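You operate a simulated robot arm through the tools that you are given. There is no shell and no other tool.

You run a simulated two-armed robot. Do the job below in one go: nothing can be reset, and whatever is moved stays where it is left.

TASK
Put the scoop on the top of the workbench away on the top of the low shelf. Take the purple pad and put it on the cracked lens. Pick up the blue carton with one hand, pass it to the other hand and put it on the rear shelf of the green rickshaw. Put one of the bolts from the back strip of the tyre bench on the rear shelf of the green rickshaw. Close the top trolley drawer. Fetch the round brush and stand it on the deck of the dolly. Do these in any order. Set down upright: purple pad, blue carton, round brush.

It is judged by the outcome, as a careful person would: the job done as asked, and still so three seconds after it is handed in. It fails if anything else is knocked over, pushed out of place, dropped, spilled or broken.

THE ROBOT
Two 7-joint arms with three-finger grippers on one trunk, on a base that moves. Base frame: it is fixed to the floor where the robot stands at the start and does not move with it; the origin is under the middle of the robot, x ahead of it, y to its left, z up; the surface under the hand at the start is at about z = 840. Lengths are in mm, angles in rad, forces in N, time in s.
The left shoulder is at the start at [74, 126, 1182], the right one opposite. With the tool pointing down near the work surface each hand reaches from about 340 to 840 mm from the robot's upright axis, wherever it stands, measured 20 degrees to its own side. Places, roughly: blue carton [250, 2250, 250]; bolt (5x3x3 cm) [700, 4600, 900]; cracked lens (9x9x2 cm) [600, 200, 800]; deck of the dolly [-8900, 3700, 300]; purple pad (6x5x6 cm) [800, 600, 900]; rear shelf of the green rickshaw (22x68 cm) [-2140, 4540, 980]; round brush (4x4x13 cm) [-7200, 5000, 600]; scoop (19x7x4 cm) [800, 100, 900]; top of the low shelf (22x40 cm) [-5460, -2460, 220]; top trolley drawer [-1600, -100, 800]. Payload 2.94 kg a hand.
Tool frame (each hand has its own): the origin (TCP) lies between the finger pads and is the grasp point; the fingertips stand 30 mm ahead of it; z points along the fingers, y is the line along which they close. The gripper opens to 128 mm; its body begins 93 mm behind the TCP.
Orientation is that of the tool frame in the base frame, as a unit quaternion [w, x, y, z]. With the fingers straight down and closing along the base's y, the tool's x points along the base's -x, its y along +y and its z along -z.

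THE INTERFACE
- The arms move only by the tool servo_tool. It takes "left_increments", "right_increments" or both (then of equal length, played together; a hand with none holds still); each is a list of rows, each a list of 7 numbers: the shift along the tool's x, y, z in units of 40 mm (1.0 is 40 mm), then the turn, a rotation vector about the tool's x, y, z in units of 5 degrees (1.0 is 5 degrees), then the gripper command, from -1 (fully open) to 1 (shut), values between in proportion. In form: [[x, y, z, rx, ry, rz, hand], ...]. A call has 1 to 20 rows; each row shifts and turns the commanded pose from where the row before left it, along the tool's axes as they then stand. A call with a number of a shift or a turn outside -1 to 1 is refused whole. Rows are played at 5 a second. More than 50 mm and 0.15 rad between two rows, or a gripper value outside its range, and nothing of the call is played. A pose out of reach is approached as far as the arm can. The call stops where the force on the tool passes 40 N (or 10 N more than at its start, if that is more) or the arm is blocked; 0.2 s more then pass. Each finger travels about 84.2 mm/s and halts on what it meets, pressing with about 24 N; the grip force reading is that of the motor and also rises with nothing between the fingers. The clock runs only during rows and for 0.2 s after the last one: add rows that do not move to give the fingers time. It gives the time, the measured TCP pose, the force on the tool (base axes), the opening and the grip force at its end, in the units of the frame above (readings bear some noise), with the torque about the TCP (base axes, N m) and any sound that the robot's microphone picked up, and new pictures: "show" is both (left out), scene, wrist or none (wrist: the cameras of the hands that moved).
- Cameras (640 x 400 px; columns grow to the right, rows downward): "scene" is now at [196.1, 35.7, 1338.9]; the picture's right is [0.44, -0.90, 0.00], its down [-0.58, -0.29, -0.76] and it looks along [0.69, 0.34, -0.65] (base axes); focal length 276 px, centre (320, 200). "left" rides on the left gripper at [69, 15, -120] in its tool frame; the picture's right is [-0.22, 0.98, 0.00], its down [-0.82, -0.18, -0.54] and it looks along [-0.53, -0.12, 0.84] (tool axes); focal length 251 px, centre (320, 200). "right" rides on the right gripper at [69, -15, -120] in its tool frame; the picture's right is [0.21, 0.98, 0.00], its down [-0.82, 0.18, -0.54] and it looks along [-0.53, 0.12, 0.84] (tool axes); focal length 251 px, centre (320, 200). There is no depth. A picture from a camera that has moved, and an enlarged one, comes with that camera's place and axes in the base frame and with its lens. The place of the scene camera against the robot may be out by one fixed shift of up to 12 mm in any direction.
- move_column(by): moves the trunk up (or, below 0, down) by that many mm; the arms and the scene camera ride with it, the base frame stays. It gives what a move gives, with no picture.
- steer(legs): drives the robot by 1 to 6 legs, each [ahead, left, turn to the left] in mm, mm and rad, along the robot's own axes; the way and the turn of a leg run together, so that a leg with both is an arc; at most 1500 mm and 3.142 rad a leg. The arms and the cameras ride along, it lands a little off, and it stops where it bumps. It gives what a move gives, and a new picture of the scene camera.
- turn_head(pan, tilt): turns the head with the scene camera to pan (to the left, within 1.396 rad either way) and tilt (down, from -0.506 to 1.204), counted from straight ahead of the robot (the tilt from the chest, where the trunk bows). It gives what a move gives, and a new picture of the scene camera.
- zoom(camera, box): a new picture of the part [left, top, right, bottom] of that camera's present view, enlarged. The clock stands still meanwhile.
- close_job(): hands the job in; it is judged then, once.

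Places have to be worked out from the pictures, the camera data and where the tool is seen. Open the grippers and draw the arms clear of the work before you hand the job in, unless the task says otherwise.

The tools are called after ">>>" as name(argument=value, ...) on one line, values as JSON. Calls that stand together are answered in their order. servo_tool: Moves the arms, as the interface text tells. Its arguments: {"type":"object","properties":{"left_increments":{"type":"array","items":{"type":"array","items":{"type":"number"}}},"right_increments":{"type":"array","items":{"type":"array","items":{"type":"number"}}},"show":{"type":"string","enum":["both","scene","wrist","none"]}},"required":[]} The other tools are called the same way: move_column (by) moves the trunk up or down; steer (legs) drives the base; turn_head (pan, tilt) turns the head that bears the scene camera; zoom (camera, box) takes an enlarged picture of a part of a camera's view; close_job () hands the job in.

At the start:

```text
time_s: 0.0
left_ee_pos: [438.9, 474.7, 1094.9]
left_orientation: [0.0, -0.001, 1.0, -0.001]
left_ft_force: [0.5, 0.1, -0.2]
left_ft_torque: [0.03, 0.06, 0.03]
left_width: 128.0
left_grip_force: 0.0
right_ee_pos: [412.7, -5.5, 1157.3]
right_orientation: [0.0, 0.0, 1.0, 0.002]
right_ft_force: [1.0, 0.4, -0.3]
right_ft_torque: [0.0, 0.03, -0.02]
right_width: 128.0
right_grip_force: 0.0
trunk travel left (down, up): [-400.0, 147.0]
robot x, y, heading: [-1.2, -0.2, 0.003]
head pan, tilt (commanded): [0.482, 0.728]
```

scene: 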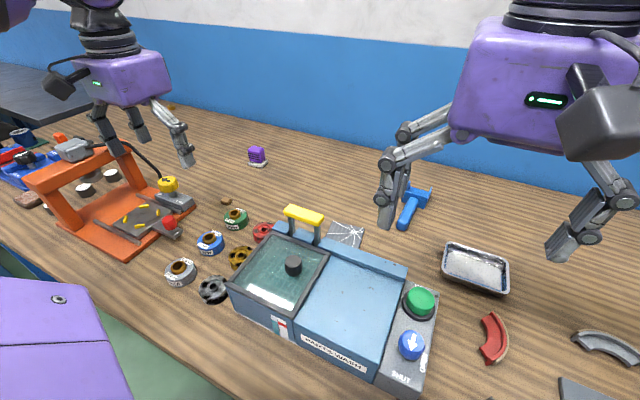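
right: 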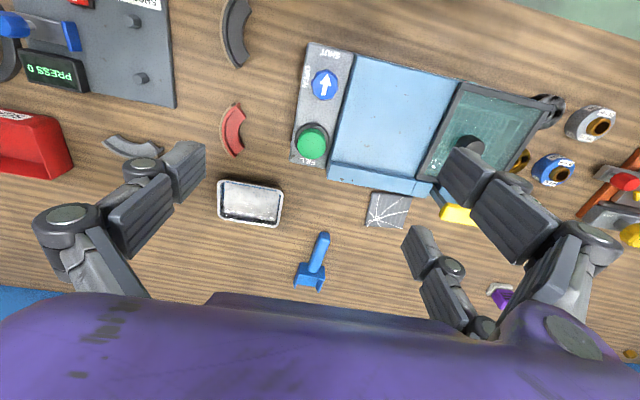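
left: 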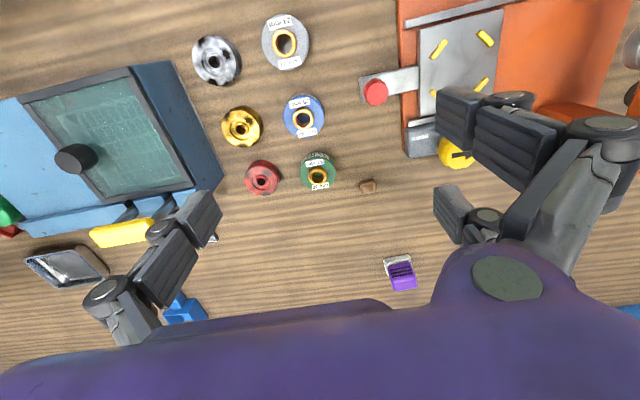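

I see a workbench with the purple pad, cracked lens and a blue tool (probably the scoop). I zoom in on those parts to identify them.

>>> zoom(camera="scene", box=[300, 140, 520, 300])

>>> zoom(camera="scene", box=[180, 120, 340, 240])

>>> zoom(camera="right", box=[200, 160, 520, 320])

```text
2.50 times, centred on (410, 220) of scene
camera zoom: at [196.1, 35.7, 1338.9], right [0.44, -0.9, 0.0], down [-0.58, -0.29, -0.76], along [0.69, 0.34, -0.65], focal length 690 px, centre (95, 150)
```

zoom: 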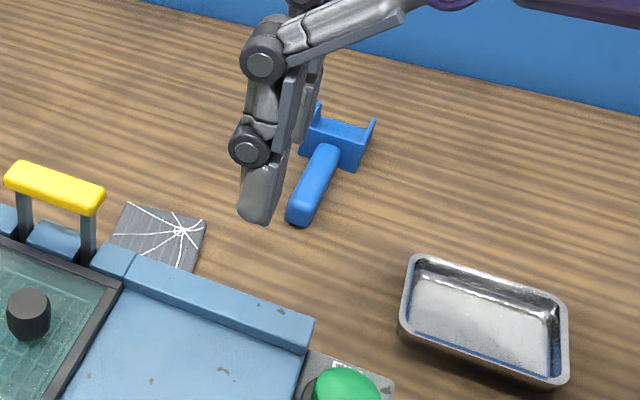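

```text
3.33 times, centred on (260, 180) of scene
camera zoom: at [196.1, 35.7, 1338.9], right [0.44, -0.9, 0.0], down [-0.58, -0.29, -0.76], along [0.69, 0.34, -0.65], focal length 920 px, centre (520, 267)
```

zoom: 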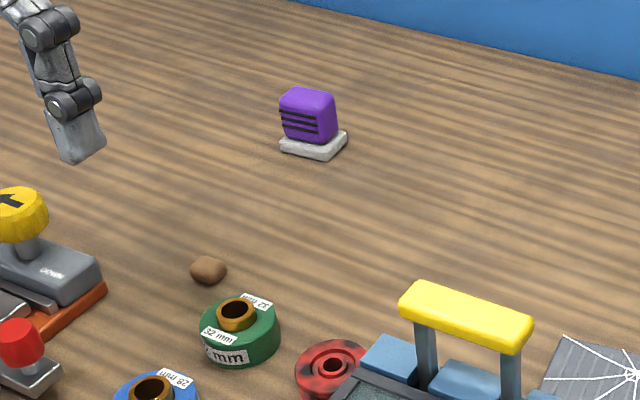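

```text
2.00 times, centred on (360, 240) of right
camera zoom: at [343.7, -19.8, 1277.8], right [-0.21, 0.98, 0.0], down [0.82, 0.18, 0.54], along [0.53, 0.12, -0.84], focal length 503 px, centre (240, 120)
```

zoom: 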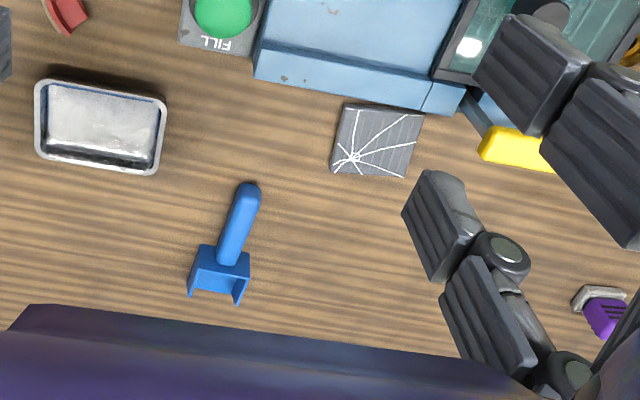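

The blue scoop lies near [690–860, 68], the lens near [603, 182] and the pad near [795, 555]. I look down ahead to see the bench's front edge before moving the base closer.

>>> turn_head(pan=0.0, tilt=1.1)

>>> turn_head(pan=0.9, tilt=0.7)

>>> turn_head(pan=1.39, tilt=0.35)

>>> turn_head(pan=-0.8, tilt=0.6)

>>> turn_head(pan=-1.39, tilt=0.3)

```text
time_s: 0.9
left_ee_pos: [437.8, 474.9, 1092.4]
left_orientation: [0.001, -0.002, 1.0, 0.001]
left_ft_force: [0.0, 0.7, 0.7]
left_ft_torque: [0.0, 0.02, -0.03]
left_width: 128.3
left_grip_force: 0.0
right_ee_pos: [412.8, -4.4, 1158.4]
right_orientation: [0.0, 0.001, 1.0, 0.001]
right_ft_force: [0.7, 0.1, -0.1]
right_ft_torque: [-0.01, 0.0, 0.02]
right_width: 128.2
right_grip_force: 0.0
trunk travel left (down, up): [-400.0, 147.0]
robot x, y, heading: [5.2, -0.3, 0.004]
head pan, tilt (commanded): [0.0, 1.1]
camera scene: at [196.0, 34.9, 1337.9], right [0.44, -0.9, 0.0], down [-0.59, -0.28, -0.76], along [0.68, 0.33, -0.65], focal length 276 px, centre (320, 200)
```

scene: 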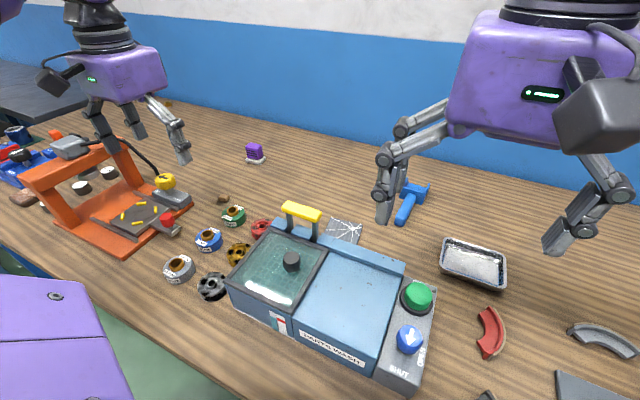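

```text
time_s: 2.1
left_ee_pos: [438.5, 473.7, 1092.6]
left_orientation: [0.0, -0.001, 1.0, 0.0]
left_ft_force: [0.1, 0.2, 0.2]
left_ft_torque: [-0.01, 0.02, 0.01]
left_width: 128.2
left_grip_force: 0.0
right_ee_pos: [412.8, -5.5, 1157.3]
right_orientation: [-0.001, 0.0, 1.0, 0.001]
right_ft_force: [0.5, 0.1, 0.5]
right_ft_torque: [-0.01, 0.01, -0.01]
right_width: 128.0
right_grip_force: 0.1
trunk travel left (down, up): [-400.0, 147.0]
robot x, y, heading: [-2.6, -0.5, -0.001]
head pan, tilt (commanded): [0.901, 0.7]
camera scene: at [172.8, 64.5, 1339.0], right [0.78, -0.62, 0.0], down [-0.4, -0.5, -0.76], along [0.48, 0.6, -0.64], focal length 276 px, centre (320, 200)
```

scene: 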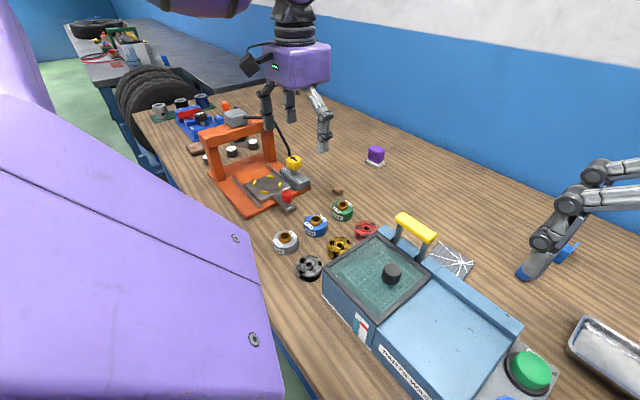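

```text
time_s: 3.0
left_ee_pos: [438.4, 473.9, 1093.0]
left_orientation: [0.0, 0.0, 1.0, 0.0]
left_ft_force: [-0.8, -0.8, -0.3]
left_ft_torque: [-0.01, 0.0, -0.01]
left_width: 127.7
left_grip_force: 0.0
right_ee_pos: [413.4, -4.8, 1156.9]
right_orientation: [0.0, 0.0, 1.0, 0.001]
right_ft_force: [-0.4, 0.4, 0.1]
right_ft_torque: [0.0, 0.01, -0.02]
right_width: 127.9
right_grip_force: 0.0
trunk travel left (down, up): [-400.0, 147.0]
robot x, y, heading: [-1.6, 2.5, 0.004]
head pan, tilt (commanded): [1.389, 0.351]
camera scene: at [136.9, 89.7, 1370.3], right [0.98, -0.18, 0.0], down [-0.06, -0.34, -0.94], along [0.17, 0.92, -0.34], focal length 276 px, centre (320, 200)
```

scene: 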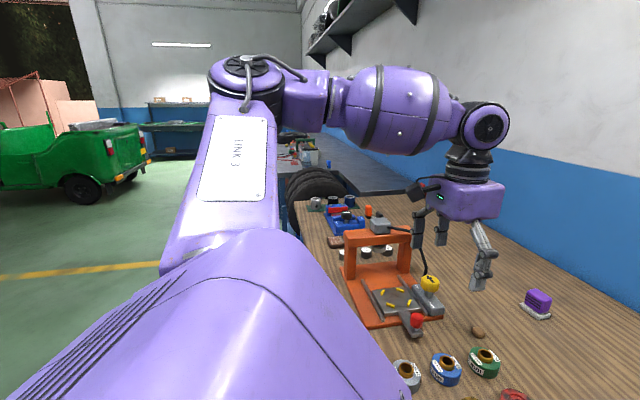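

```text
time_s: 5.1
left_ee_pos: [439.4, 474.7, 1093.4]
left_orientation: [0.0, -0.001, 1.0, 0.0]
left_ft_force: [-0.1, 0.1, -0.6]
left_ft_torque: [0.0, 0.02, -0.01]
left_width: 128.3
left_grip_force: 0.2
right_ee_pos: [412.8, -4.7, 1157.8]
right_orientation: [0.001, -0.001, 1.0, 0.001]
right_ft_force: [0.1, 0.2, -0.5]
right_ft_torque: [-0.01, -0.01, 0.01]
right_width: 128.0
right_grip_force: 0.1
trunk travel left (down, up): [-400.0, 147.0]
robot x, y, heading: [-1.7, 0.4, 0.002]
head pan, tilt (commanded): [-0.799, 0.6]
camera scene: at [181.6, -65.2, 1347.6], right [-0.72, -0.7, 0.0], down [-0.39, 0.4, -0.83], along [0.58, -0.59, -0.56], focal length 276 px, centre (320, 200)
```

scene: 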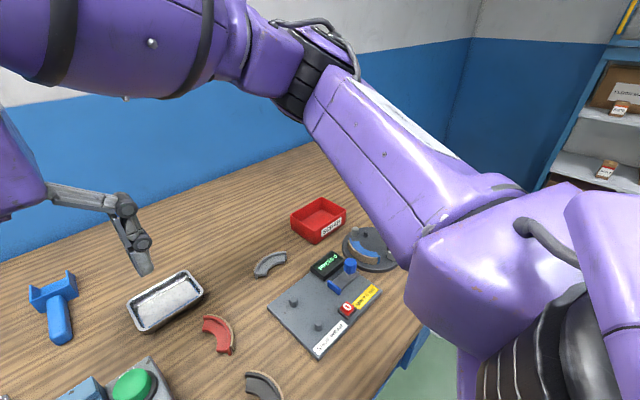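

```text
time_s: 6.1
left_ee_pos: [438.1, 473.8, 1093.2]
left_orientation: [0.0, 0.0, 1.0, 0.0]
left_ft_force: [0.9, 0.1, -0.1]
left_ft_torque: [-0.05, 0.0, 0.01]
left_width: 127.9
left_grip_force: 0.0
right_ee_pos: [413.4, -4.5, 1158.1]
right_orientation: [0.0, 0.0, 1.0, 0.0]
right_ft_force: [0.4, -1.1, 0.2]
right_ft_torque: [-0.03, 0.02, -0.01]
right_width: 128.1
right_grip_force: 0.1
trunk travel left (down, up): [-400.0, 147.0]
robot x, y, heading: [-3.9, -3.7, -0.001]
head pan, tilt (commanded): [-1.389, 0.3]
camera scene: at [136.9, -93.7, 1375.1], right [-0.98, -0.18, 0.0], down [-0.05, 0.29, -0.96], along [0.17, -0.94, -0.3], focal length 276 px, centre (320, 200)
```

scene: 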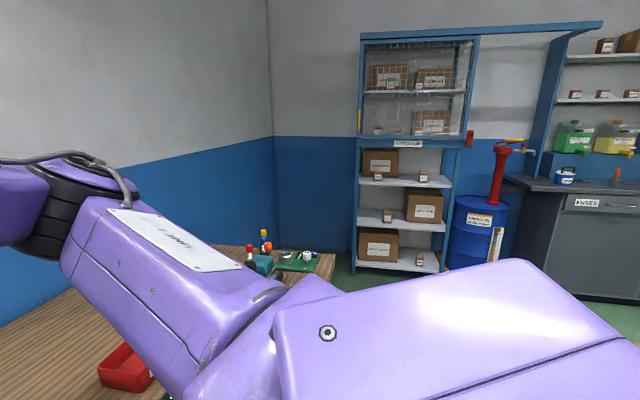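

The bench extends to both sides and the garage has a green rickshaw to the left. I look straight ahead and down to see the bench edge relative to the base.

>>> turn_head(pan=0.2, tilt=1.1)

```text
time_s: 7.8
left_ee_pos: [438.0, 474.6, 1093.1]
left_orientation: [-0.001, -0.001, 1.0, 0.0]
left_ft_force: [-0.2, 0.8, 0.2]
left_ft_torque: [0.0, 0.02, 0.0]
left_width: 127.9
left_grip_force: 0.1
right_ee_pos: [413.6, -5.2, 1158.0]
right_orientation: [0.0, -0.001, 1.0, 0.001]
right_ft_force: [-0.1, 0.5, 0.1]
right_ft_torque: [0.0, 0.02, 0.0]
right_width: 127.9
right_grip_force: 0.1
trunk travel left (down, up): [-400.0, 147.0]
robot x, y, heading: [-1.3, 0.6, 0.004]
head pan, tilt (commanded): [0.201, 1.1]
camera scene: at [186.2, 5.6, 1312.4], right [0.11, -0.99, 0.0], down [-0.86, -0.1, -0.5], along [0.5, 0.06, -0.87], focal length 276 px, centre (320, 200)
```

scene: 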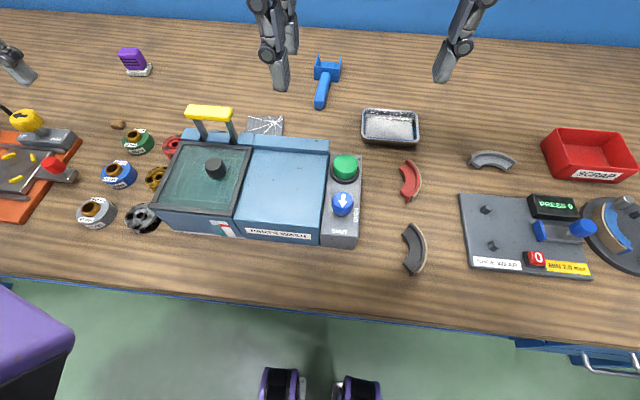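

The bench edge is near x = 270 and my wheels are at about x = 140, so a small move ahead is safe. I raise both hands a little first so that they clear the press and the washer, before shifting left toward the pad.

>>> servo_tool(left_increments=[[0, 0, -1, 0, 0, 0, -1], [0, 0, -1, 0, 0, 0, -1], [0, 0, 0, 0, 0, 0, -1]], right_increments=[[0, 0, -0.5, 0, 0, 0, -1], [0, 0, -0.5, 0, 0, 0, -1], [0, 0, 0, 0, 0, 0, -1]], show="none")

>>> steer(legs=[[50, 320, 0]])

```text
time_s: 8.6
left_ee_pos: [438.0, 475.2, 1172.8]
left_orientation: [0.0, -0.001, 1.0, 0.0]
left_ft_force: [-0.4, 0.8, -0.3]
left_ft_torque: [-0.02, 0.04, 0.0]
left_width: 128.1
left_grip_force: 0.1
right_ee_pos: [411.4, -4.6, 1198.1]
right_orientation: [0.001, 0.001, 1.0, 0.001]
right_ft_force: [0.1, 1.3, 0.1]
right_ft_torque: [0.0, -0.01, 0.0]
right_width: 128.1
right_grip_force: 0.1
trunk travel left (down, up): [-400.0, 147.0]
robot x, y, heading: [2.2, -2.2, 0.005]
head pan, tilt (commanded): [0.201, 1.1]
```

```text
time_s: 11.9
left_ee_pos: [484.2, 793.1, 1172.9]
left_orientation: [0.0, -0.005, 1.0, 0.0]
left_ft_force: [0.6, -0.1, 0.3]
left_ft_torque: [-0.01, -0.02, -0.02]
left_width: 128.0
left_grip_force: 0.0
right_ee_pos: [461.1, 312.7, 1199.0]
right_orientation: [0.0, -0.004, 1.0, 0.001]
right_ft_force: [0.1, -0.6, 0.2]
right_ft_torque: [-0.04, -0.01, 0.0]
right_width: 128.1
right_grip_force: 0.1
trunk travel left (down, up): [-400.0, 147.0]
robot x, y, heading: [50.0, 314.5, 0.006]
head pan, tilt (commanded): [0.201, 1.1]
camera scene: at [235.1, 322.2, 1312.3], right [0.12, -0.99, 0.0], down [-0.86, -0.1, -0.5], along [0.5, 0.06, -0.87], focal length 276 px, centre (320, 200)
```

scene: 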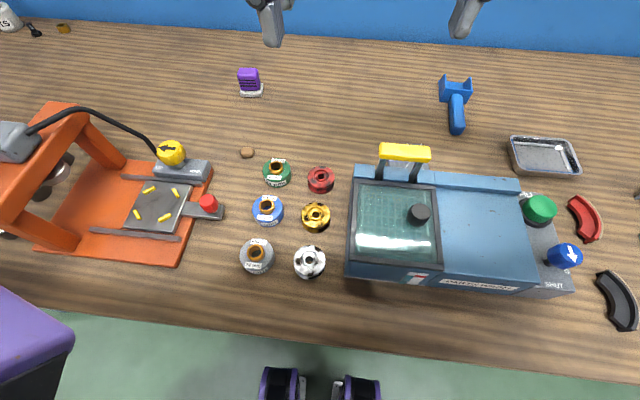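

The robot now stands at about [50, 314]. Triangulating the washer's yellow handle gives about [519, 227, 987], so it stands close in front of the lens; I zoom in on the pad and the lens area.

>>> zoom(camera="scene", box=[200, 40, 300, 120])

>>> zoom(camera="left", box=[0, 0, 640, 400])

>>> zoom(camera="right", box=[0, 0, 640, 400])

```text
5.00 times, centred on (250, 80) of scene
camera zoom: at [235.1, 322.2, 1312.3], right [0.12, -0.99, 0.0], down [-0.86, -0.1, -0.5], along [0.5, 0.06, -0.87], focal length 1381 px, centre (670, 800)
```

zoom: 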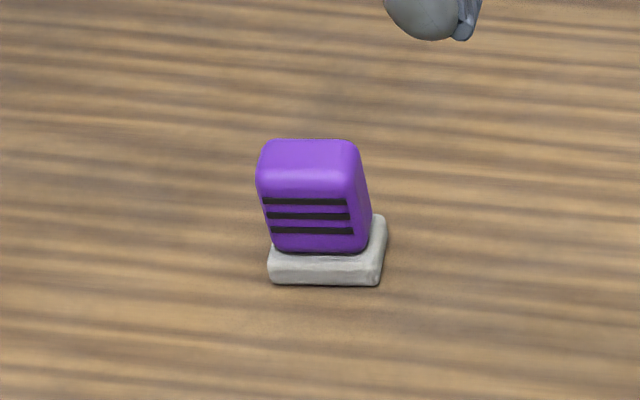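

```text
1.00 times, centred on (320, 200) of left (not enlarged: the box is as wide or as high as the picture)
camera zoom: at [414.0, 808.1, 1293.4], right [0.21, 0.98, 0.0], down [0.82, -0.17, 0.54], along [0.53, -0.11, -0.84], focal length 251 px, centre (320, 200)
```

zoom: 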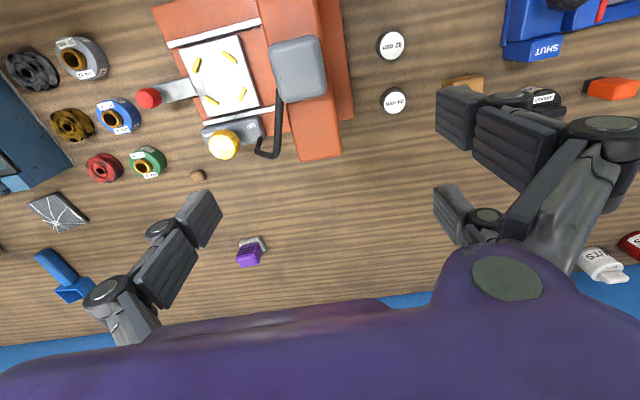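

```text
1.00 times, centred on (320, 200) of right (not enlarged: the box is as wide or as high as the picture)
camera zoom: at [391.6, 298.0, 1317.7], right [-0.22, 0.98, 0.0], down [0.82, 0.18, 0.54], along [0.53, 0.12, -0.84], focal length 251 px, centre (320, 200)
```

zoom: 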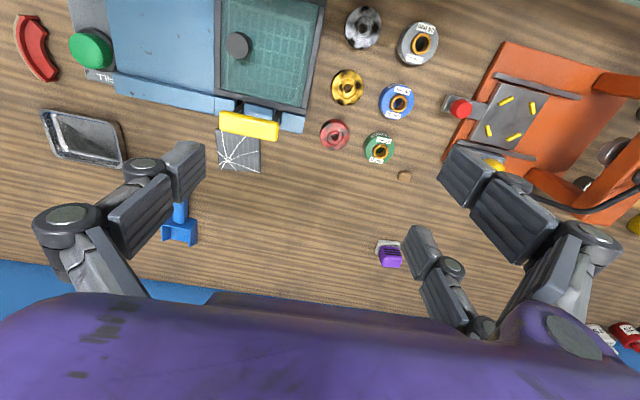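

The pad stands near [800, 563] with its bottom on z = 840. To learn how the three fingers close, I close the left gripper in free air and look with its camera.

>>> servo_tool(left_increments=[[0, 0, 0, 0, 0, 0, 0.3], [0, 0, 0, 0, 0, 0, 0.3], [0, 0, 0, 0, 0, 0, 0.3], [0, 0, 0, 0, 0, 0, 0.3], [0, 0, 0, 0, 0, 0, 0.3]], show="wrist")

>>> servo_tool(left_increments=[[0, 0, 0, 0, 0, 0, 1], [0, 0, 0, 0, 0, 0, 1], [0, 0, 0, 0, 0, 0, 1], [0, 0, 0, 0, 0, 0, 1]], show="wrist")

```text
time_s: 13.1
left_ee_pos: [483.5, 794.8, 1172.5]
left_orientation: [0.0, -0.004, 1.0, 0.0]
left_ft_force: [0.9, -0.8, 1.2]
left_ft_torque: [0.02, 0.04, 0.0]
left_width: 44.9
left_grip_force: 0.1
right_ee_pos: [460.5, 312.0, 1196.6]
right_orientation: [0.0, -0.003, 1.0, 0.001]
right_ft_force: [-0.3, 0.4, -0.4]
right_ft_torque: [0.01, 0.0, -0.02]
right_width: 128.1
right_grip_force: 0.1
trunk travel left (down, up): [-400.0, 147.0]
robot x, y, heading: [48.4, 317.1, 0.008]
head pan, tilt (commanded): [0.201, 1.1]
camera left: at [414.0, 808.2, 1293.4], right [0.21, 0.98, 0.0], down [0.82, -0.17, 0.54], along [0.53, -0.11, -0.84], focal length 251 px, centre (320, 200)
```

left: 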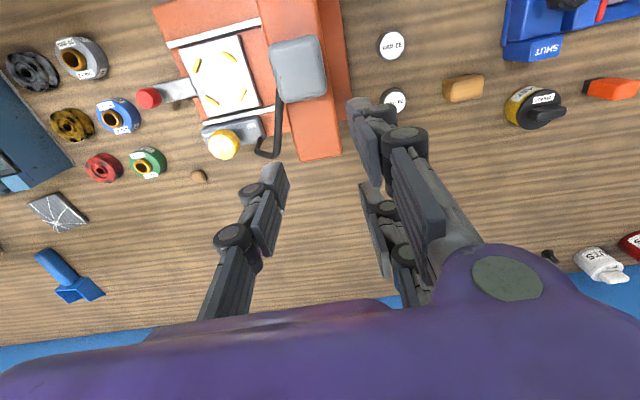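

```text
time_s: 14.1
left_ee_pos: [483.9, 793.0, 1173.2]
left_orientation: [0.0, -0.004, 1.0, -0.001]
left_ft_force: [-0.4, 0.7, 0.5]
left_ft_torque: [0.02, -0.01, 0.02]
left_width: 0.1
left_grip_force: 2.3
right_ee_pos: [460.9, 312.8, 1198.2]
right_orientation: [0.0, -0.005, 1.0, 0.001]
right_ft_force: [0.5, -1.2, -0.8]
right_ft_torque: [0.02, -0.03, 0.04]
right_width: 127.9
right_grip_force: 0.0
trunk travel left (down, up): [-400.0, 147.0]
robot x, y, heading: [47.8, 317.0, 0.009]
head pan, tilt (commanded): [0.201, 1.1]
camera left: at [414.0, 808.1, 1293.4], right [0.21, 0.98, 0.0], down [0.82, -0.17, 0.54], along [0.53, -0.11, -0.84], focal length 251 px, centre (320, 200)
```

left: 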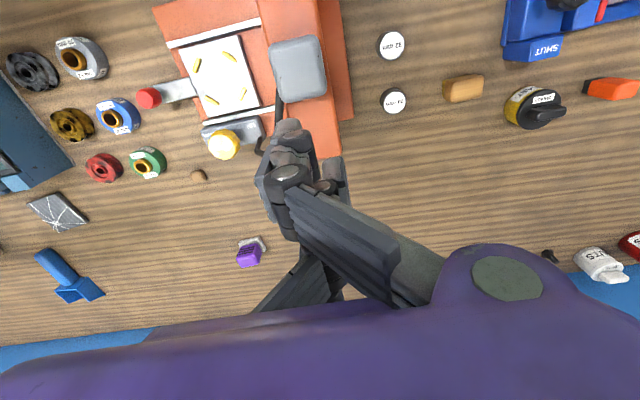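

The fingers close with two on the tool's +y side and one on −y. Because the wrist camera would foul the yellow handle at the lens, I test whether the left wrist can turn about its own axis so that the camera faces away from the handle.

>>> servo_tool(left_increments=[[0, 0, 0, 0, 0, -1, -1], [0, 0, 0, 0, 0, -1, -1], [0, 0, 0, 0, 0, -1, -1], [0, 0, 0, 0, 0, -1, -1], [0, 0, 0, 0, 0, -1, -1], [0, 0, 0, 0, 0, -1, -1], [0, 0, 0, 0, 0, -1, -1], [0, 0, 0, 0, 0, -1, -1], [0, 0, 0, 0, 0, -1, -1], [0, 0, 0, 0, 0, -1, -1], [0, 0, 0, 0, 0, -1, -1], [0, 0, 0, 0, 0, -1, -1], [0, 0, 0, 0, 0, -1, -1], [0, 0, 0, 0, 0, -1, -1], [0, 0, 0, 0, 0, -1, -1], [0, 0, 0, 0, 0, -1, -1], [0, 0, 0, 0, 0, -1, -1], [0, 0, 0, 0, 0, -1, -1]], show="wrist")

```text
time_s: 17.9
left_ee_pos: [483.2, 793.1, 1173.8]
left_orientation: [0.0, 0.711, -0.703, 0.0]
left_ft_force: [0.3, -0.3, 0.5]
left_ft_torque: [-0.01, 0.0, 0.0]
left_width: 128.3
left_grip_force: 0.1
right_ee_pos: [460.6, 313.4, 1197.9]
right_orientation: [-0.001, -0.004, 1.0, 0.001]
right_ft_force: [-0.2, -0.4, -0.9]
right_ft_torque: [-0.01, 0.0, -0.02]
right_width: 127.8
right_grip_force: 0.0
trunk travel left (down, up): [-400.0, 147.0]
robot x, y, heading: [51.4, 317.9, 0.002]
head pan, tilt (commanded): [0.201, 1.1]
camera left: at [468.9, 724.9, 1293.5], right [-0.98, 0.2, 0.0], down [0.17, 0.82, 0.54], along [0.11, 0.53, -0.84], focal length 251 px, centre (320, 200)
```

left: 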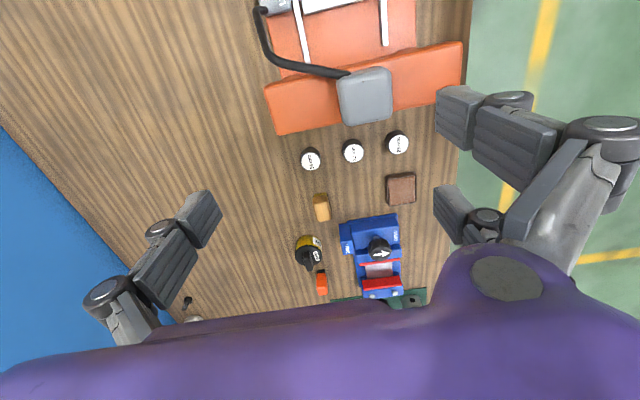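

A quarter turn works. I try another quarter turn so that the camera faces away from the robot.

>>> servo_tool(left_increments=[[0, 0, 0, 0, 0, -1, -1], [0, 0, 0, 0, 0, -1, -1], [0, 0, 0, 0, 0, -1, -1], [0, 0, 0, 0, 0, -1, -1], [0, 0, 0, 0, 0, -1, -1], [0, 0, 0, 0, 0, -1, -1], [0, 0, 0, 0, 0, -1, -1], [0, 0, 0, 0, 0, -1, -1], [0, 0, 0, 0, 0, -1, -1], [0, 0, 0, 0, 0, -1, -1], [0, 0, 0, 0, 0, -1, -1], [0, 0, 0, 0, 0, -1, -1], [0, 0, 0, 0, 0, -1, -1], [0, 0, 0, 0, 0, -1, -1], [0, 0, 0, 0, 0, -1, -1], [0, 0, 0, 0, 0, -1, -1], [0, 0, 0, 0, 0, -1, -1], [0, 0, 0, 0, 0, -1, -1]], show="wrist")

```text
time_s: 21.7
left_ee_pos: [485.4, 797.0, 1174.5]
left_orientation: [0.003, 1.0, 0.003, -0.001]
left_ft_force: [-0.5, 0.2, 0.2]
left_ft_torque: [0.03, 0.01, 0.01]
left_width: 128.0
left_grip_force: 0.1
left hand out of reach, approached as far as the arm can: row 18
right_ee_pos: [460.9, 312.1, 1197.6]
right_orientation: [-0.001, -0.003, 1.0, 0.002]
right_ft_force: [0.8, 0.7, -0.1]
right_ft_torque: [0.03, 0.03, 0.01]
right_width: 127.9
right_grip_force: 0.0
trunk travel left (down, up): [-400.0, 147.0]
robot x, y, heading: [47.4, 313.3, 0.005]
head pan, tilt (commanded): [0.201, 1.1]
camera left: at [553.9, 782.2, 1293.3], right [-0.21, -0.98, 0.01], down [-0.82, 0.18, 0.54], along [-0.53, 0.11, -0.84], focal length 251 px, centre (320, 200)
```

left: 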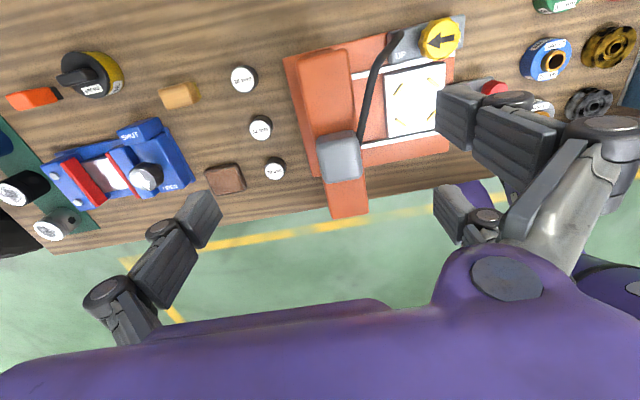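

It just reaches the half turn here, at the joint's limit, so I unwind it and will try turning the other way nearer the pad, where there should be more range.

>>> servo_tool(left_increments=[[0, 0, 0, 0, 0, 1, -1], [0, 0, 0, 0, 0, 1, -1], [0, 0, 0, 0, 0, 1, -1], [0, 0, 0, 0, 0, 1, -1], [0, 0, 0, 0, 0, 1, -1], [0, 0, 0, 0, 0, 1, -1], [0, 0, 0, 0, 0, 1, -1], [0, 0, 0, 0, 0, 1, -1], [0, 0, 0, 0, 0, 1, -1], [0, 0, 0, 0, 0, 1, -1], [0, 0, 0, 0, 0, 1, -1], [0, 0, 0, 0, 0, 1, -1], [0, 0, 0, 0, 0, 1, -1], [0, 0, 0, 0, 0, 1, -1], [0, 0, 0, 0, 0, 1, -1], [0, 0, 0, 0, 0, 1, -1], [0, 0, 0, 0, 0, 1, -1], [0, 0, 0, 0, 0, 1, -1], [0, 0, 0, 0, 0, 1, -1], [0, 0, 0, 0, 0, 1, -1]], show="none")

>>> servo_tool(left_increments=[[0, 0, 0, 0, 0, 1, -1], [0, 0, 0, 0, 0, 1, -1], [0, 0, 0, 0, 0, 1, -1], [0, 0, 0, 0, 0, 1, -1], [0, 0, 0, 0, 0, 1, -1], [0, 0, 0, 0, 0, 1, -1], [0, 0, 0, 0, 0, 1, -1], [0, 0, 0, 0, 0, 1, -1], [0, 0, 0, 0, 0, 1, -1], [0, 0, 0, 0, 0, 1, -1], [0, 0, 0, 0, 0, 1, -1], [0, 0, 0, 0, 0, 1, -1], [0, 0, 0, 0, 0, 1, -1], [0, 0, 0, 0, 0, 1, -1], [0, 0, 0, 0, 0, 1, -1], [0, 0, 0, 0, 0, 1, -1]], show="none")

>>> servo_tool(left_increments=[[-0.8, -0.58, 0, 0, 0, 0, -1], [-0.8, -0.58, 0, 0, 0, 0, -1], [-0.8, -0.58, 0, 0, 0, 0, -1], [-0.8, -0.58, 0, 0, 0, 0, -1], [-0.8, -0.58, 0, 0, 0, 0, -1], [-0.8, -0.58, 0, 0, 0, 0, -1], [-0.8, -0.58, 0.2, 0, 0, 0, -1], [-0.8, -0.58, 0.4, 0, 0, 0, -1], [-0.8, -0.58, 0.4, 0, 0, 0, -1], [-0.6, -0.58, 0.4, 0, 0, 0, -1], [0, 0, 0.4, 0, 0, 0, -1], [0, 0, 0, 0, 0, 0, -1]], show="both")

```text
time_s: 25.9
left_ee_pos: [485.0, 797.2, 1172.4]
left_orientation: [0.0, -0.645, 0.764, 0.001]
left_ft_force: [-0.1, 0.6, 0.3]
left_ft_torque: [-0.01, 0.01, -0.02]
left_width: 128.0
left_grip_force: 0.0
right_ee_pos: [459.9, 313.4, 1197.5]
right_orientation: [0.0, -0.003, 1.0, 0.0]
right_ft_force: [0.2, 0.2, 0.4]
right_ft_torque: [0.03, 0.01, -0.01]
right_width: 128.0
right_grip_force: 0.0
trunk travel left (down, up): [-400.0, 147.0]
robot x, y, heading: [51.4, 311.6, 0.009]
head pan, tilt (commanded): [0.201, 1.1]
```

```text
time_s: 29.3
left_ee_pos: [484.5, 795.6, 1173.1]
left_orientation: [0.0, -0.004, 1.0, 0.001]
left_ft_force: [0.1, 0.2, 0.3]
left_ft_torque: [-0.03, -0.01, -0.01]
left_width: 127.8
left_grip_force: 0.0
right_ee_pos: [461.7, 313.2, 1197.1]
right_orientation: [0.0, -0.003, 1.0, 0.0]
right_ft_force: [-0.7, -0.2, -0.1]
right_ft_torque: [0.0, -0.01, 0.01]
right_width: 128.2
right_grip_force: 0.0
trunk travel left (down, up): [-400.0, 147.0]
robot x, y, heading: [49.2, 319.3, 0.008]
head pan, tilt (commanded): [0.201, 1.1]
```

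```text
time_s: 31.9
left_ee_pos: [798.9, 567.1, 1101.7]
left_orientation: [0.0, -0.005, 1.0, 0.0]
left_ft_force: [0.6, 0.2, 0.1]
left_ft_torque: [0.02, -0.03, 0.03]
left_width: 127.6
left_grip_force: 0.0
right_ee_pos: [460.1, 313.0, 1198.4]
right_orientation: [0.0, -0.004, 1.0, 0.001]
right_ft_force: [0.0, -0.9, 0.2]
right_ft_torque: [0.08, 0.02, -0.02]
right_width: 127.9
right_grip_force: 0.0
trunk travel left (down, up): [-400.0, 147.0]
robot x, y, heading: [49.5, 316.0, 0.007]
head pan, tilt (commanded): [0.201, 1.1]
camera scene: at [230.7, 327.1, 1309.0], right [0.21, -0.98, 0.0], down [-0.87, -0.18, -0.45], along [0.44, 0.09, -0.89], focal length 276 px, centre (320, 200)
camera left: at [728.0, 580.7, 1221.7], right [0.21, 0.98, 0.0], down [0.82, -0.17, 0.54], along [0.53, -0.11, -0.84], focal length 251 px, centre (320, 200)
```

scene: 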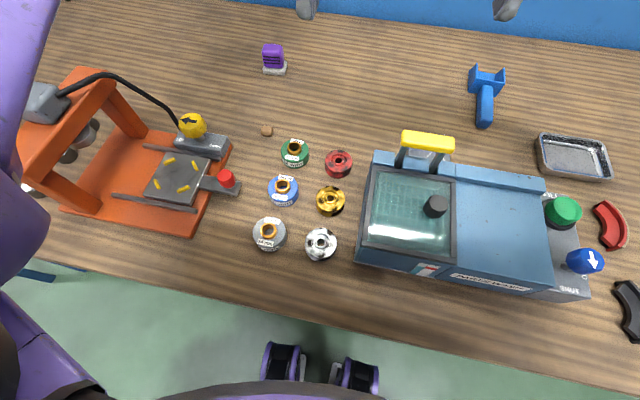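
left: 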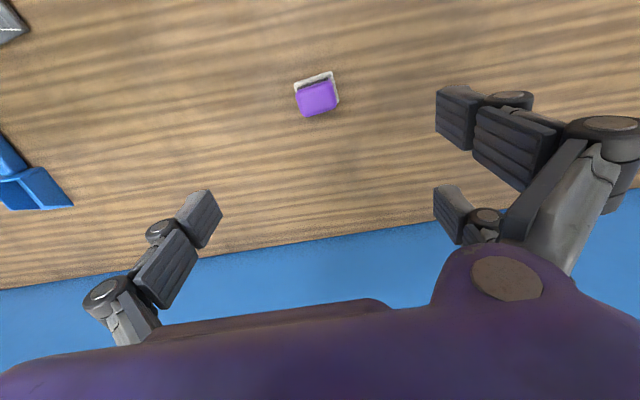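

The hand is above the pad region. I zoom the left camera to measure the pad's outline and yaw.

>>> zoom(camera="left", box=[270, 50, 370, 130])

>>> zoom(camera="scene", box=[240, 30, 310, 90])

```text
5.00 times, centred on (320, 90) of left
camera zoom: at [728.0, 580.7, 1221.7], right [0.21, 0.98, 0.0], down [0.82, -0.17, 0.54], along [0.53, -0.11, -0.84], focal length 1257 px, centre (320, 750)
```

zoom: 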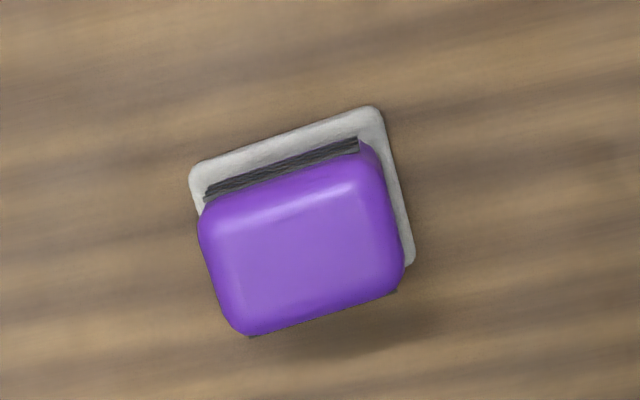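

```text
6.67 times, centred on (275, 60) of scene
camera zoom: at [230.7, 327.1, 1309.0], right [0.21, -0.98, 0.0], down [-0.87, -0.18, -0.45], along [0.44, 0.09, -0.89], focal length 1841 px, centre (620, 1133)
```

zoom: 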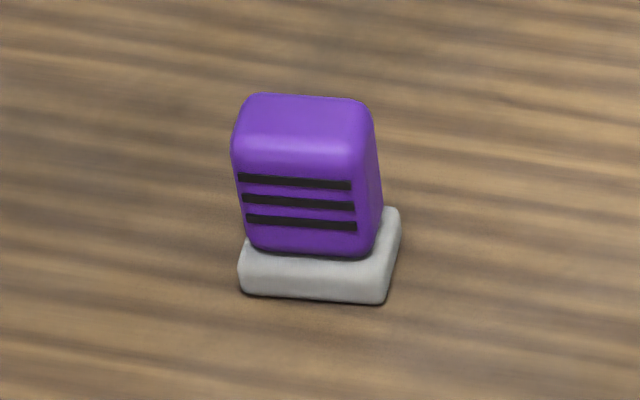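

The pad is about 57 × 47 mm at its base, centred near [790, 563] with about 5° yaw, and its purple grip is narrower. Before grasping I need to know the gap between the paired fingers, so I close partly in the air and zoom in on the fingers.

>>> servo_tool(left_increments=[[0, 0, 0, 0, 0, 0, 0.3], [0, 0, 0, 0, 0, 0, 0.3], [0, 0, 0, 0, 0, 0, 0.3], [0, 0, 0, 0, 0, 0, 0.3], [0, 0, 0, 0, 0, 0, 0.3]], show="none")

>>> zoom(camera="left", box=[200, 80, 480, 300])

>>> turn_head(pan=0.45, tilt=0.45)

>>> zoom(camera="scene", box=[180, 60, 460, 260])

```text
time_s: 33.1
left_ee_pos: [796.6, 567.4, 1102.2]
left_orientation: [0.0, -0.005, 1.0, 0.0]
left_ft_force: [0.5, 0.0, -0.3]
left_ft_torque: [0.0, 0.0, 0.01]
left_width: 45.0
left_grip_force: 0.0
right_ee_pos: [460.8, 312.9, 1197.3]
right_orientation: [0.001, -0.004, 1.0, 0.001]
right_ft_force: [-0.9, 0.5, 0.1]
right_ft_torque: [0.02, -0.03, 0.0]
right_width: 128.0
right_grip_force: 0.1
trunk travel left (down, up): [-400.0, 147.0]
robot x, y, heading: [49.9, 314.3, 0.006]
head pan, tilt (commanded): [0.201, 1.1]
```

```text
1.82 times, centred on (340, 190) of left
camera zoom: at [727.9, 581.5, 1221.6], right [0.21, 0.98, 0.0], down [0.82, -0.17, 0.54], along [0.53, -0.11, -0.84], focal length 457 px, centre (284, 218)
```

zoom: 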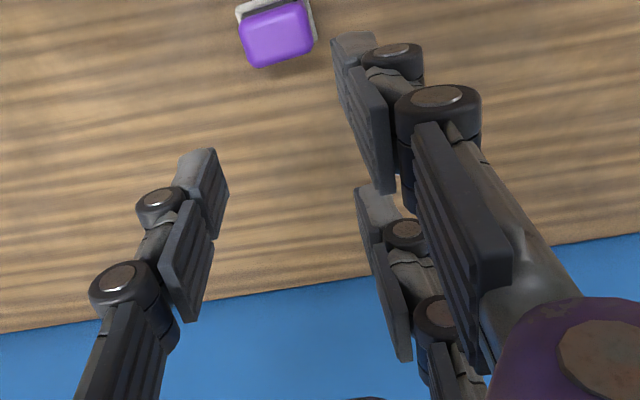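

```text
time_s: 34.1
left_ee_pos: [798.1, 567.4, 1101.7]
left_orientation: [0.001, -0.005, 1.0, 0.0]
left_ft_force: [0.8, -0.1, -0.5]
left_ft_torque: [0.04, 0.03, 0.0]
left_width: 44.7
left_grip_force: 0.1
right_ee_pos: [460.5, 312.9, 1196.5]
right_orientation: [0.0, -0.004, 1.0, 0.001]
right_ft_force: [-0.4, 1.0, -0.4]
right_ft_torque: [0.04, -0.01, 0.0]
right_width: 128.0
right_grip_force: 0.1
trunk travel left (down, up): [-400.0, 147.0]
robot x, y, heading: [48.5, 317.4, 0.006]
head pan, tilt (commanded): [0.45, 0.45]
camera scene: at [251.5, 355.1, 1361.1], right [0.44, -0.9, 0.0], down [-0.39, -0.19, -0.9], along [0.81, 0.4, -0.44], focal length 276 px, centre (320, 200)
```

scene: 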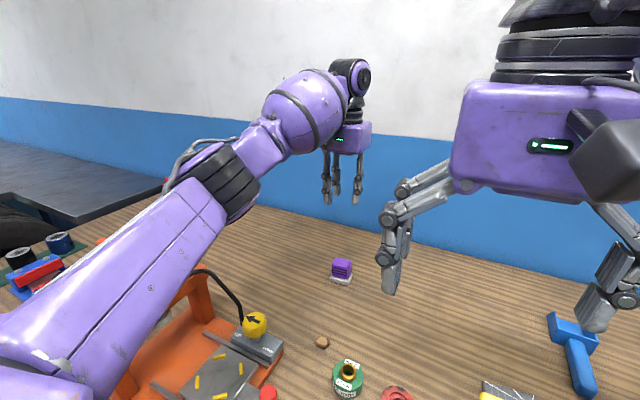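

```text
2.00 times, centred on (320, 160) of scene
camera zoom: at [251.5, 355.1, 1361.1], right [0.44, -0.9, 0.0], down [-0.39, -0.19, -0.9], along [0.81, 0.4, -0.44], focal length 552 px, centre (320, 280)
```

zoom: 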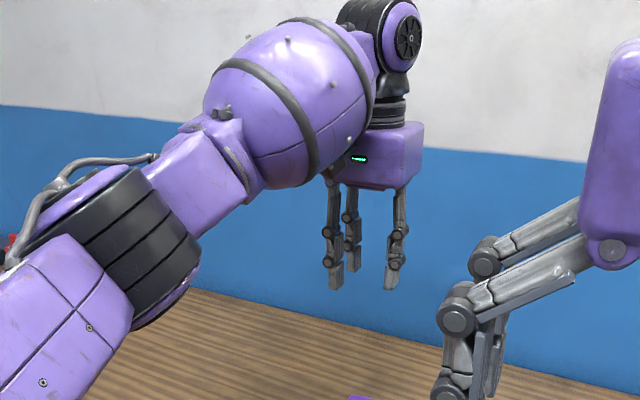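

The paired fingers stand about ±26 mm apart, so I should grip the pad with the tool's x along the pad's wider side (closing along base x). I turn the left hand +85° about its axis above the pad, centring it as I go.

>>> servo_tool(left_increments=[[0, 0, 0, 0, 0, 1, -1], [0, 0, 0, 0, 0, 1, -1], [0, 0, 0, 0, 0, 1, -1], [0, 0, 0, 0, 0, 1, -1], [0, 0, 0, 0, 0, 1, -1], [0, 0, 0, 0, 0, 1, -1], [0, 0, 0, 0, 0, 1, -1], [0, 0, 0, 0, 0, 1, -1], [0, 0, 0, 0, 0, 1, -1], [0, 0, 0, 0, 0, 1, -1], [0, 0, 0, 0, 0, 1, -1], [0, 0, 0, 0, 0, 1, -1], [0, 0, 0, 0, 0, 1, -1], [0, 0, 0, 0, 0, 1, -1], [0, 0, 0, 0, 0, 1, -1], [0, 0, 0, 0, 0, 1, -1], [0, 0, 0, 0, 0, 1, -1], [-0.07, -0.2, 0, 0, 0, 0, -1], [0, 0, 0, 0, 0, 0, -1]], show="wrist")

```text
time_s: 38.1
left_ee_pos: [790.5, 564.6, 1102.1]
left_orientation: [0.0, 0.672, 0.74, 0.0]
left_ft_force: [-0.2, 0.4, -0.3]
left_ft_torque: [-0.02, 0.01, 0.0]
left_width: 128.0
left_grip_force: 0.0
right_ee_pos: [460.5, 312.2, 1197.0]
right_orientation: [0.0, -0.003, 1.0, 0.001]
right_ft_force: [-0.3, 0.1, 0.9]
right_ft_torque: [0.0, -0.01, 0.0]
right_width: 127.8
right_grip_force: 0.0
trunk travel left (down, up): [-400.0, 147.0]
robot x, y, heading: [48.4, 314.9, 0.011]
head pan, tilt (commanded): [0.45, 0.45]
camera left: at [798.8, 635.0, 1221.8], right [0.99, -0.12, 0.0], down [-0.1, -0.83, 0.54], along [-0.07, -0.54, -0.84], focal length 251 px, centre (320, 200)
```

left: 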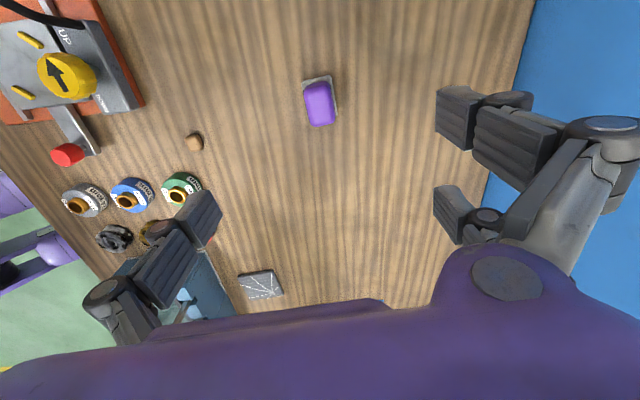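

I zoom in on the pad from this new angle to check its centre and alignment.

>>> zoom(camera="left", box=[270, 50, 370, 150])

```text
4.00 times, centred on (320, 100) of left
camera zoom: at [798.8, 635.0, 1221.8], right [0.99, -0.12, 0.0], down [-0.1, -0.83, 0.54], along [-0.07, -0.54, -0.84], focal length 1006 px, centre (320, 600)
```

zoom: 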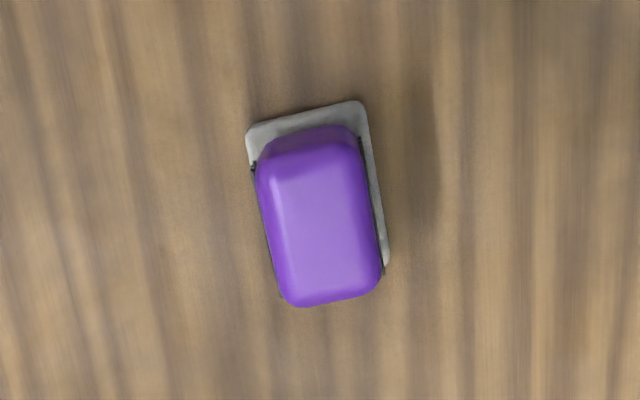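

The pad is centred at about [788.5, 563.5] and aligned with the hand. I descend to z ≈ 890 (fingertips above its grey base) and close on the purple grip.

>>> servo_tool(left_increments=[[0, -0.03, 1, 0, 0, 0, -1], [0, -0.02, 1, 0, 0, 0, -1], [0, 0, 1, 0, 0, 0, -0.5], [0, 0, 1, 0, 0, 0, -0.2], [0, 0, 0.7, 0, 0, 0, 0], [0, 0, 0.57, 0, 0, 0, 0], [0, 0, 0, 0, 0, 0, 0]], show="both")

```text
time_s: 39.7
left_ee_pos: [787.6, 564.0, 890.8]
left_orientation: [-0.001, 0.672, 0.74, 0.0]
left_ft_force: [-0.2, -0.4, -0.8]
left_ft_torque: [0.03, -0.02, 0.0]
left_width: 64.0
left_grip_force: 0.0
right_ee_pos: [460.0, 312.2, 1198.4]
right_orientation: [0.0, -0.003, 1.0, 0.001]
right_ft_force: [0.0, -0.9, -0.1]
right_ft_torque: [-0.01, 0.01, 0.02]
right_width: 128.0
right_grip_force: 0.1
trunk travel left (down, up): [-400.0, 147.0]
robot x, y, heading: [48.9, 311.9, 0.008]
head pan, tilt (commanded): [0.45, 0.45]
camera scene: at [251.2, 355.1, 1361.2], right [0.44, -0.9, 0.0], down [-0.39, -0.19, -0.9], along [0.81, 0.4, -0.44], focal length 276 px, centre (320, 200)
camera left: at [795.1, 634.1, 1010.5], right [0.99, -0.12, 0.0], down [-0.1, -0.83, 0.54], along [-0.06, -0.54, -0.84], focal length 251 px, centre (320, 200)
```

scene: 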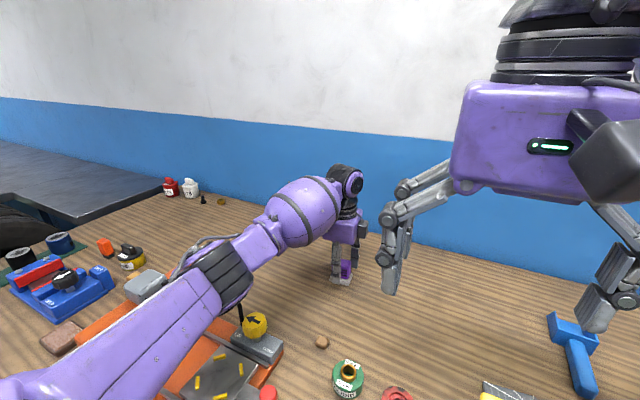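
left: 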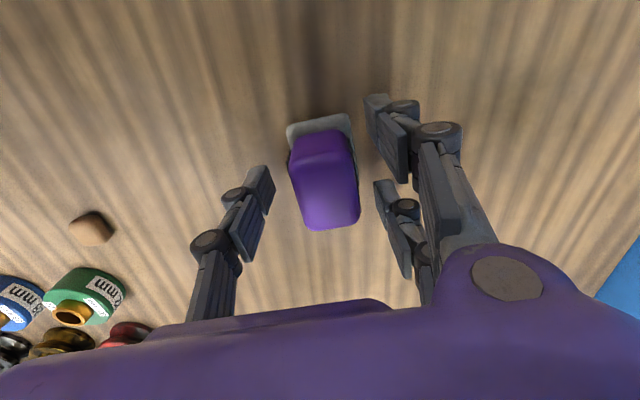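

The fingers straddle the purple grip well. I close the gripper.

>>> servo_tool(left_increments=[[0, 0, 0, 0, 0, 0, 0.5], [0, 0, 0, 0, 0, 0, 1], [0, 0, 0, 0, 0, 0, 1], [0, 0, 0, 0, 0, 0, 1], [0, 0, 0, 0, 0, 0, 1]], show="wrist")

```text
time_s: 40.9
left_ee_pos: [787.7, 564.2, 890.3]
left_orientation: [0.0, 0.672, 0.741, -0.001]
left_ft_force: [0.5, 0.0, 0.6]
left_ft_torque: [-0.04, 0.01, -0.04]
left_width: 33.3
left_grip_force: 24.0
right_ee_pos: [460.5, 313.2, 1196.9]
right_orientation: [-0.001, -0.003, 1.0, 0.001]
right_ft_force: [0.6, 0.5, 0.4]
right_ft_torque: [-0.03, -0.03, 0.03]
right_width: 128.0
right_grip_force: 0.1
trunk travel left (down, up): [-400.0, 147.0]
robot x, y, heading: [50.6, 317.3, 0.008]
head pan, tilt (commanded): [0.45, 0.45]
camera left: at [795.2, 634.2, 1010.6], right [0.99, -0.12, 0.0], down [-0.1, -0.83, 0.54], along [-0.06, -0.54, -0.84], focal length 251 px, centre (320, 200)
```

left: 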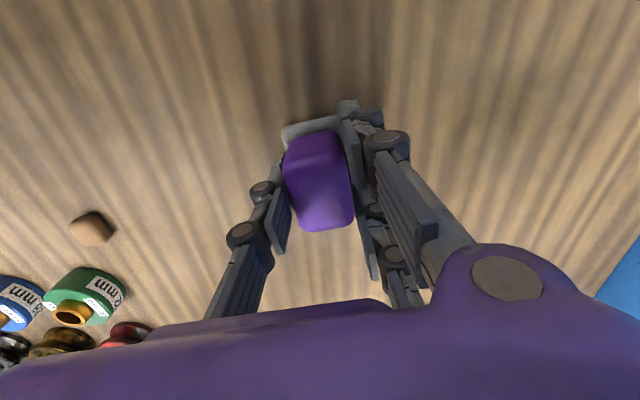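

The pad is gripped at 33 mm with 24 N. I lift it about 220 mm and carry it toward the lens.

>>> servo_tool(left_increments=[[0, 0, -0.5, 0, 0, 0, 1], [0, 0, -1, 0, 0, 0, 1], [0, 0, -1, 0, 0, 0, 1], [0, 0, -1, 0, 0, 0, 1], [0, 0, -1, 0, 0, 0, 1], [0, 0, -1, 0, 0, 0, 1], [-0.9, -0.5, 0, 0, 0, 0, 1], [-0.9, -0.5, 0, 0, 0, 0, 1], [-0.9, -0.5, 0, 0, 0, 0, 1], [-0.9, -0.5, 0, 0, 0, 0, 1], [-0.9, -0.5, 0, 0, 0, 0, 1], [-0.9, -0.5, 0, 0, 0, 0, 1], [-0.9, -0.5, 0, 0, 0, 0, 1], [0, 0, 0, 0, 0, 0, 1]], show="both")

```text
time_s: 43.9
left_ee_pos: [675.9, 301.5, 1111.5]
left_orientation: [0.0, 0.672, 0.741, 0.0]
left_ft_force: [0.0, 0.3, -1.4]
left_ft_torque: [-0.08, 0.0, -0.02]
left_width: 33.1
left_grip_force: 24.1
right_ee_pos: [461.8, 314.3, 1196.4]
right_orientation: [0.0, -0.004, 1.0, 0.0]
right_ft_force: [-0.3, 0.1, 0.1]
right_ft_torque: [-0.04, -0.02, 0.05]
right_width: 128.0
right_grip_force: 0.1
trunk travel left (down, up): [-400.0, 147.0]
robot x, y, heading: [50.3, 311.1, 0.01]
head pan, tilt (commanded): [0.45, 0.45]
camera scene: at [251.6, 356.2, 1361.1], right [0.44, -0.9, 0.0], down [-0.39, -0.19, -0.9], along [0.81, 0.4, -0.44], focal length 276 px, centre (320, 200)
camera left: at [684.2, 371.7, 1231.0], right [0.99, -0.12, 0.0], down [-0.1, -0.83, 0.54], along [-0.06, -0.54, -0.84], focal length 251 px, centre (320, 200)
```

scene: 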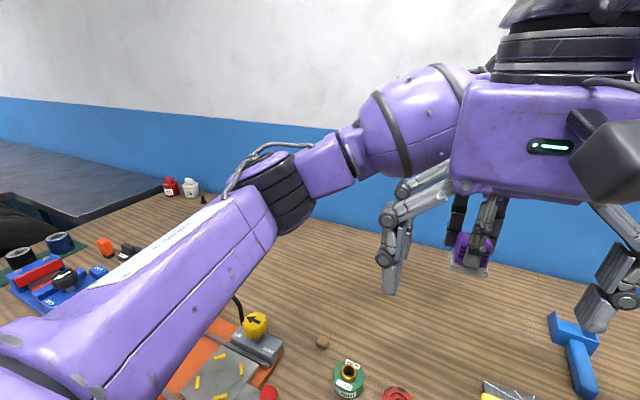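
left: 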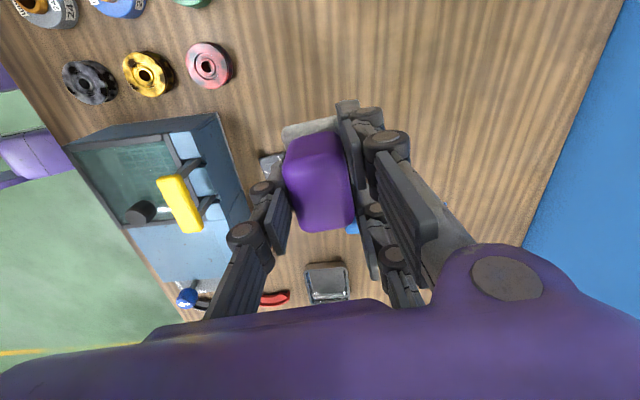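

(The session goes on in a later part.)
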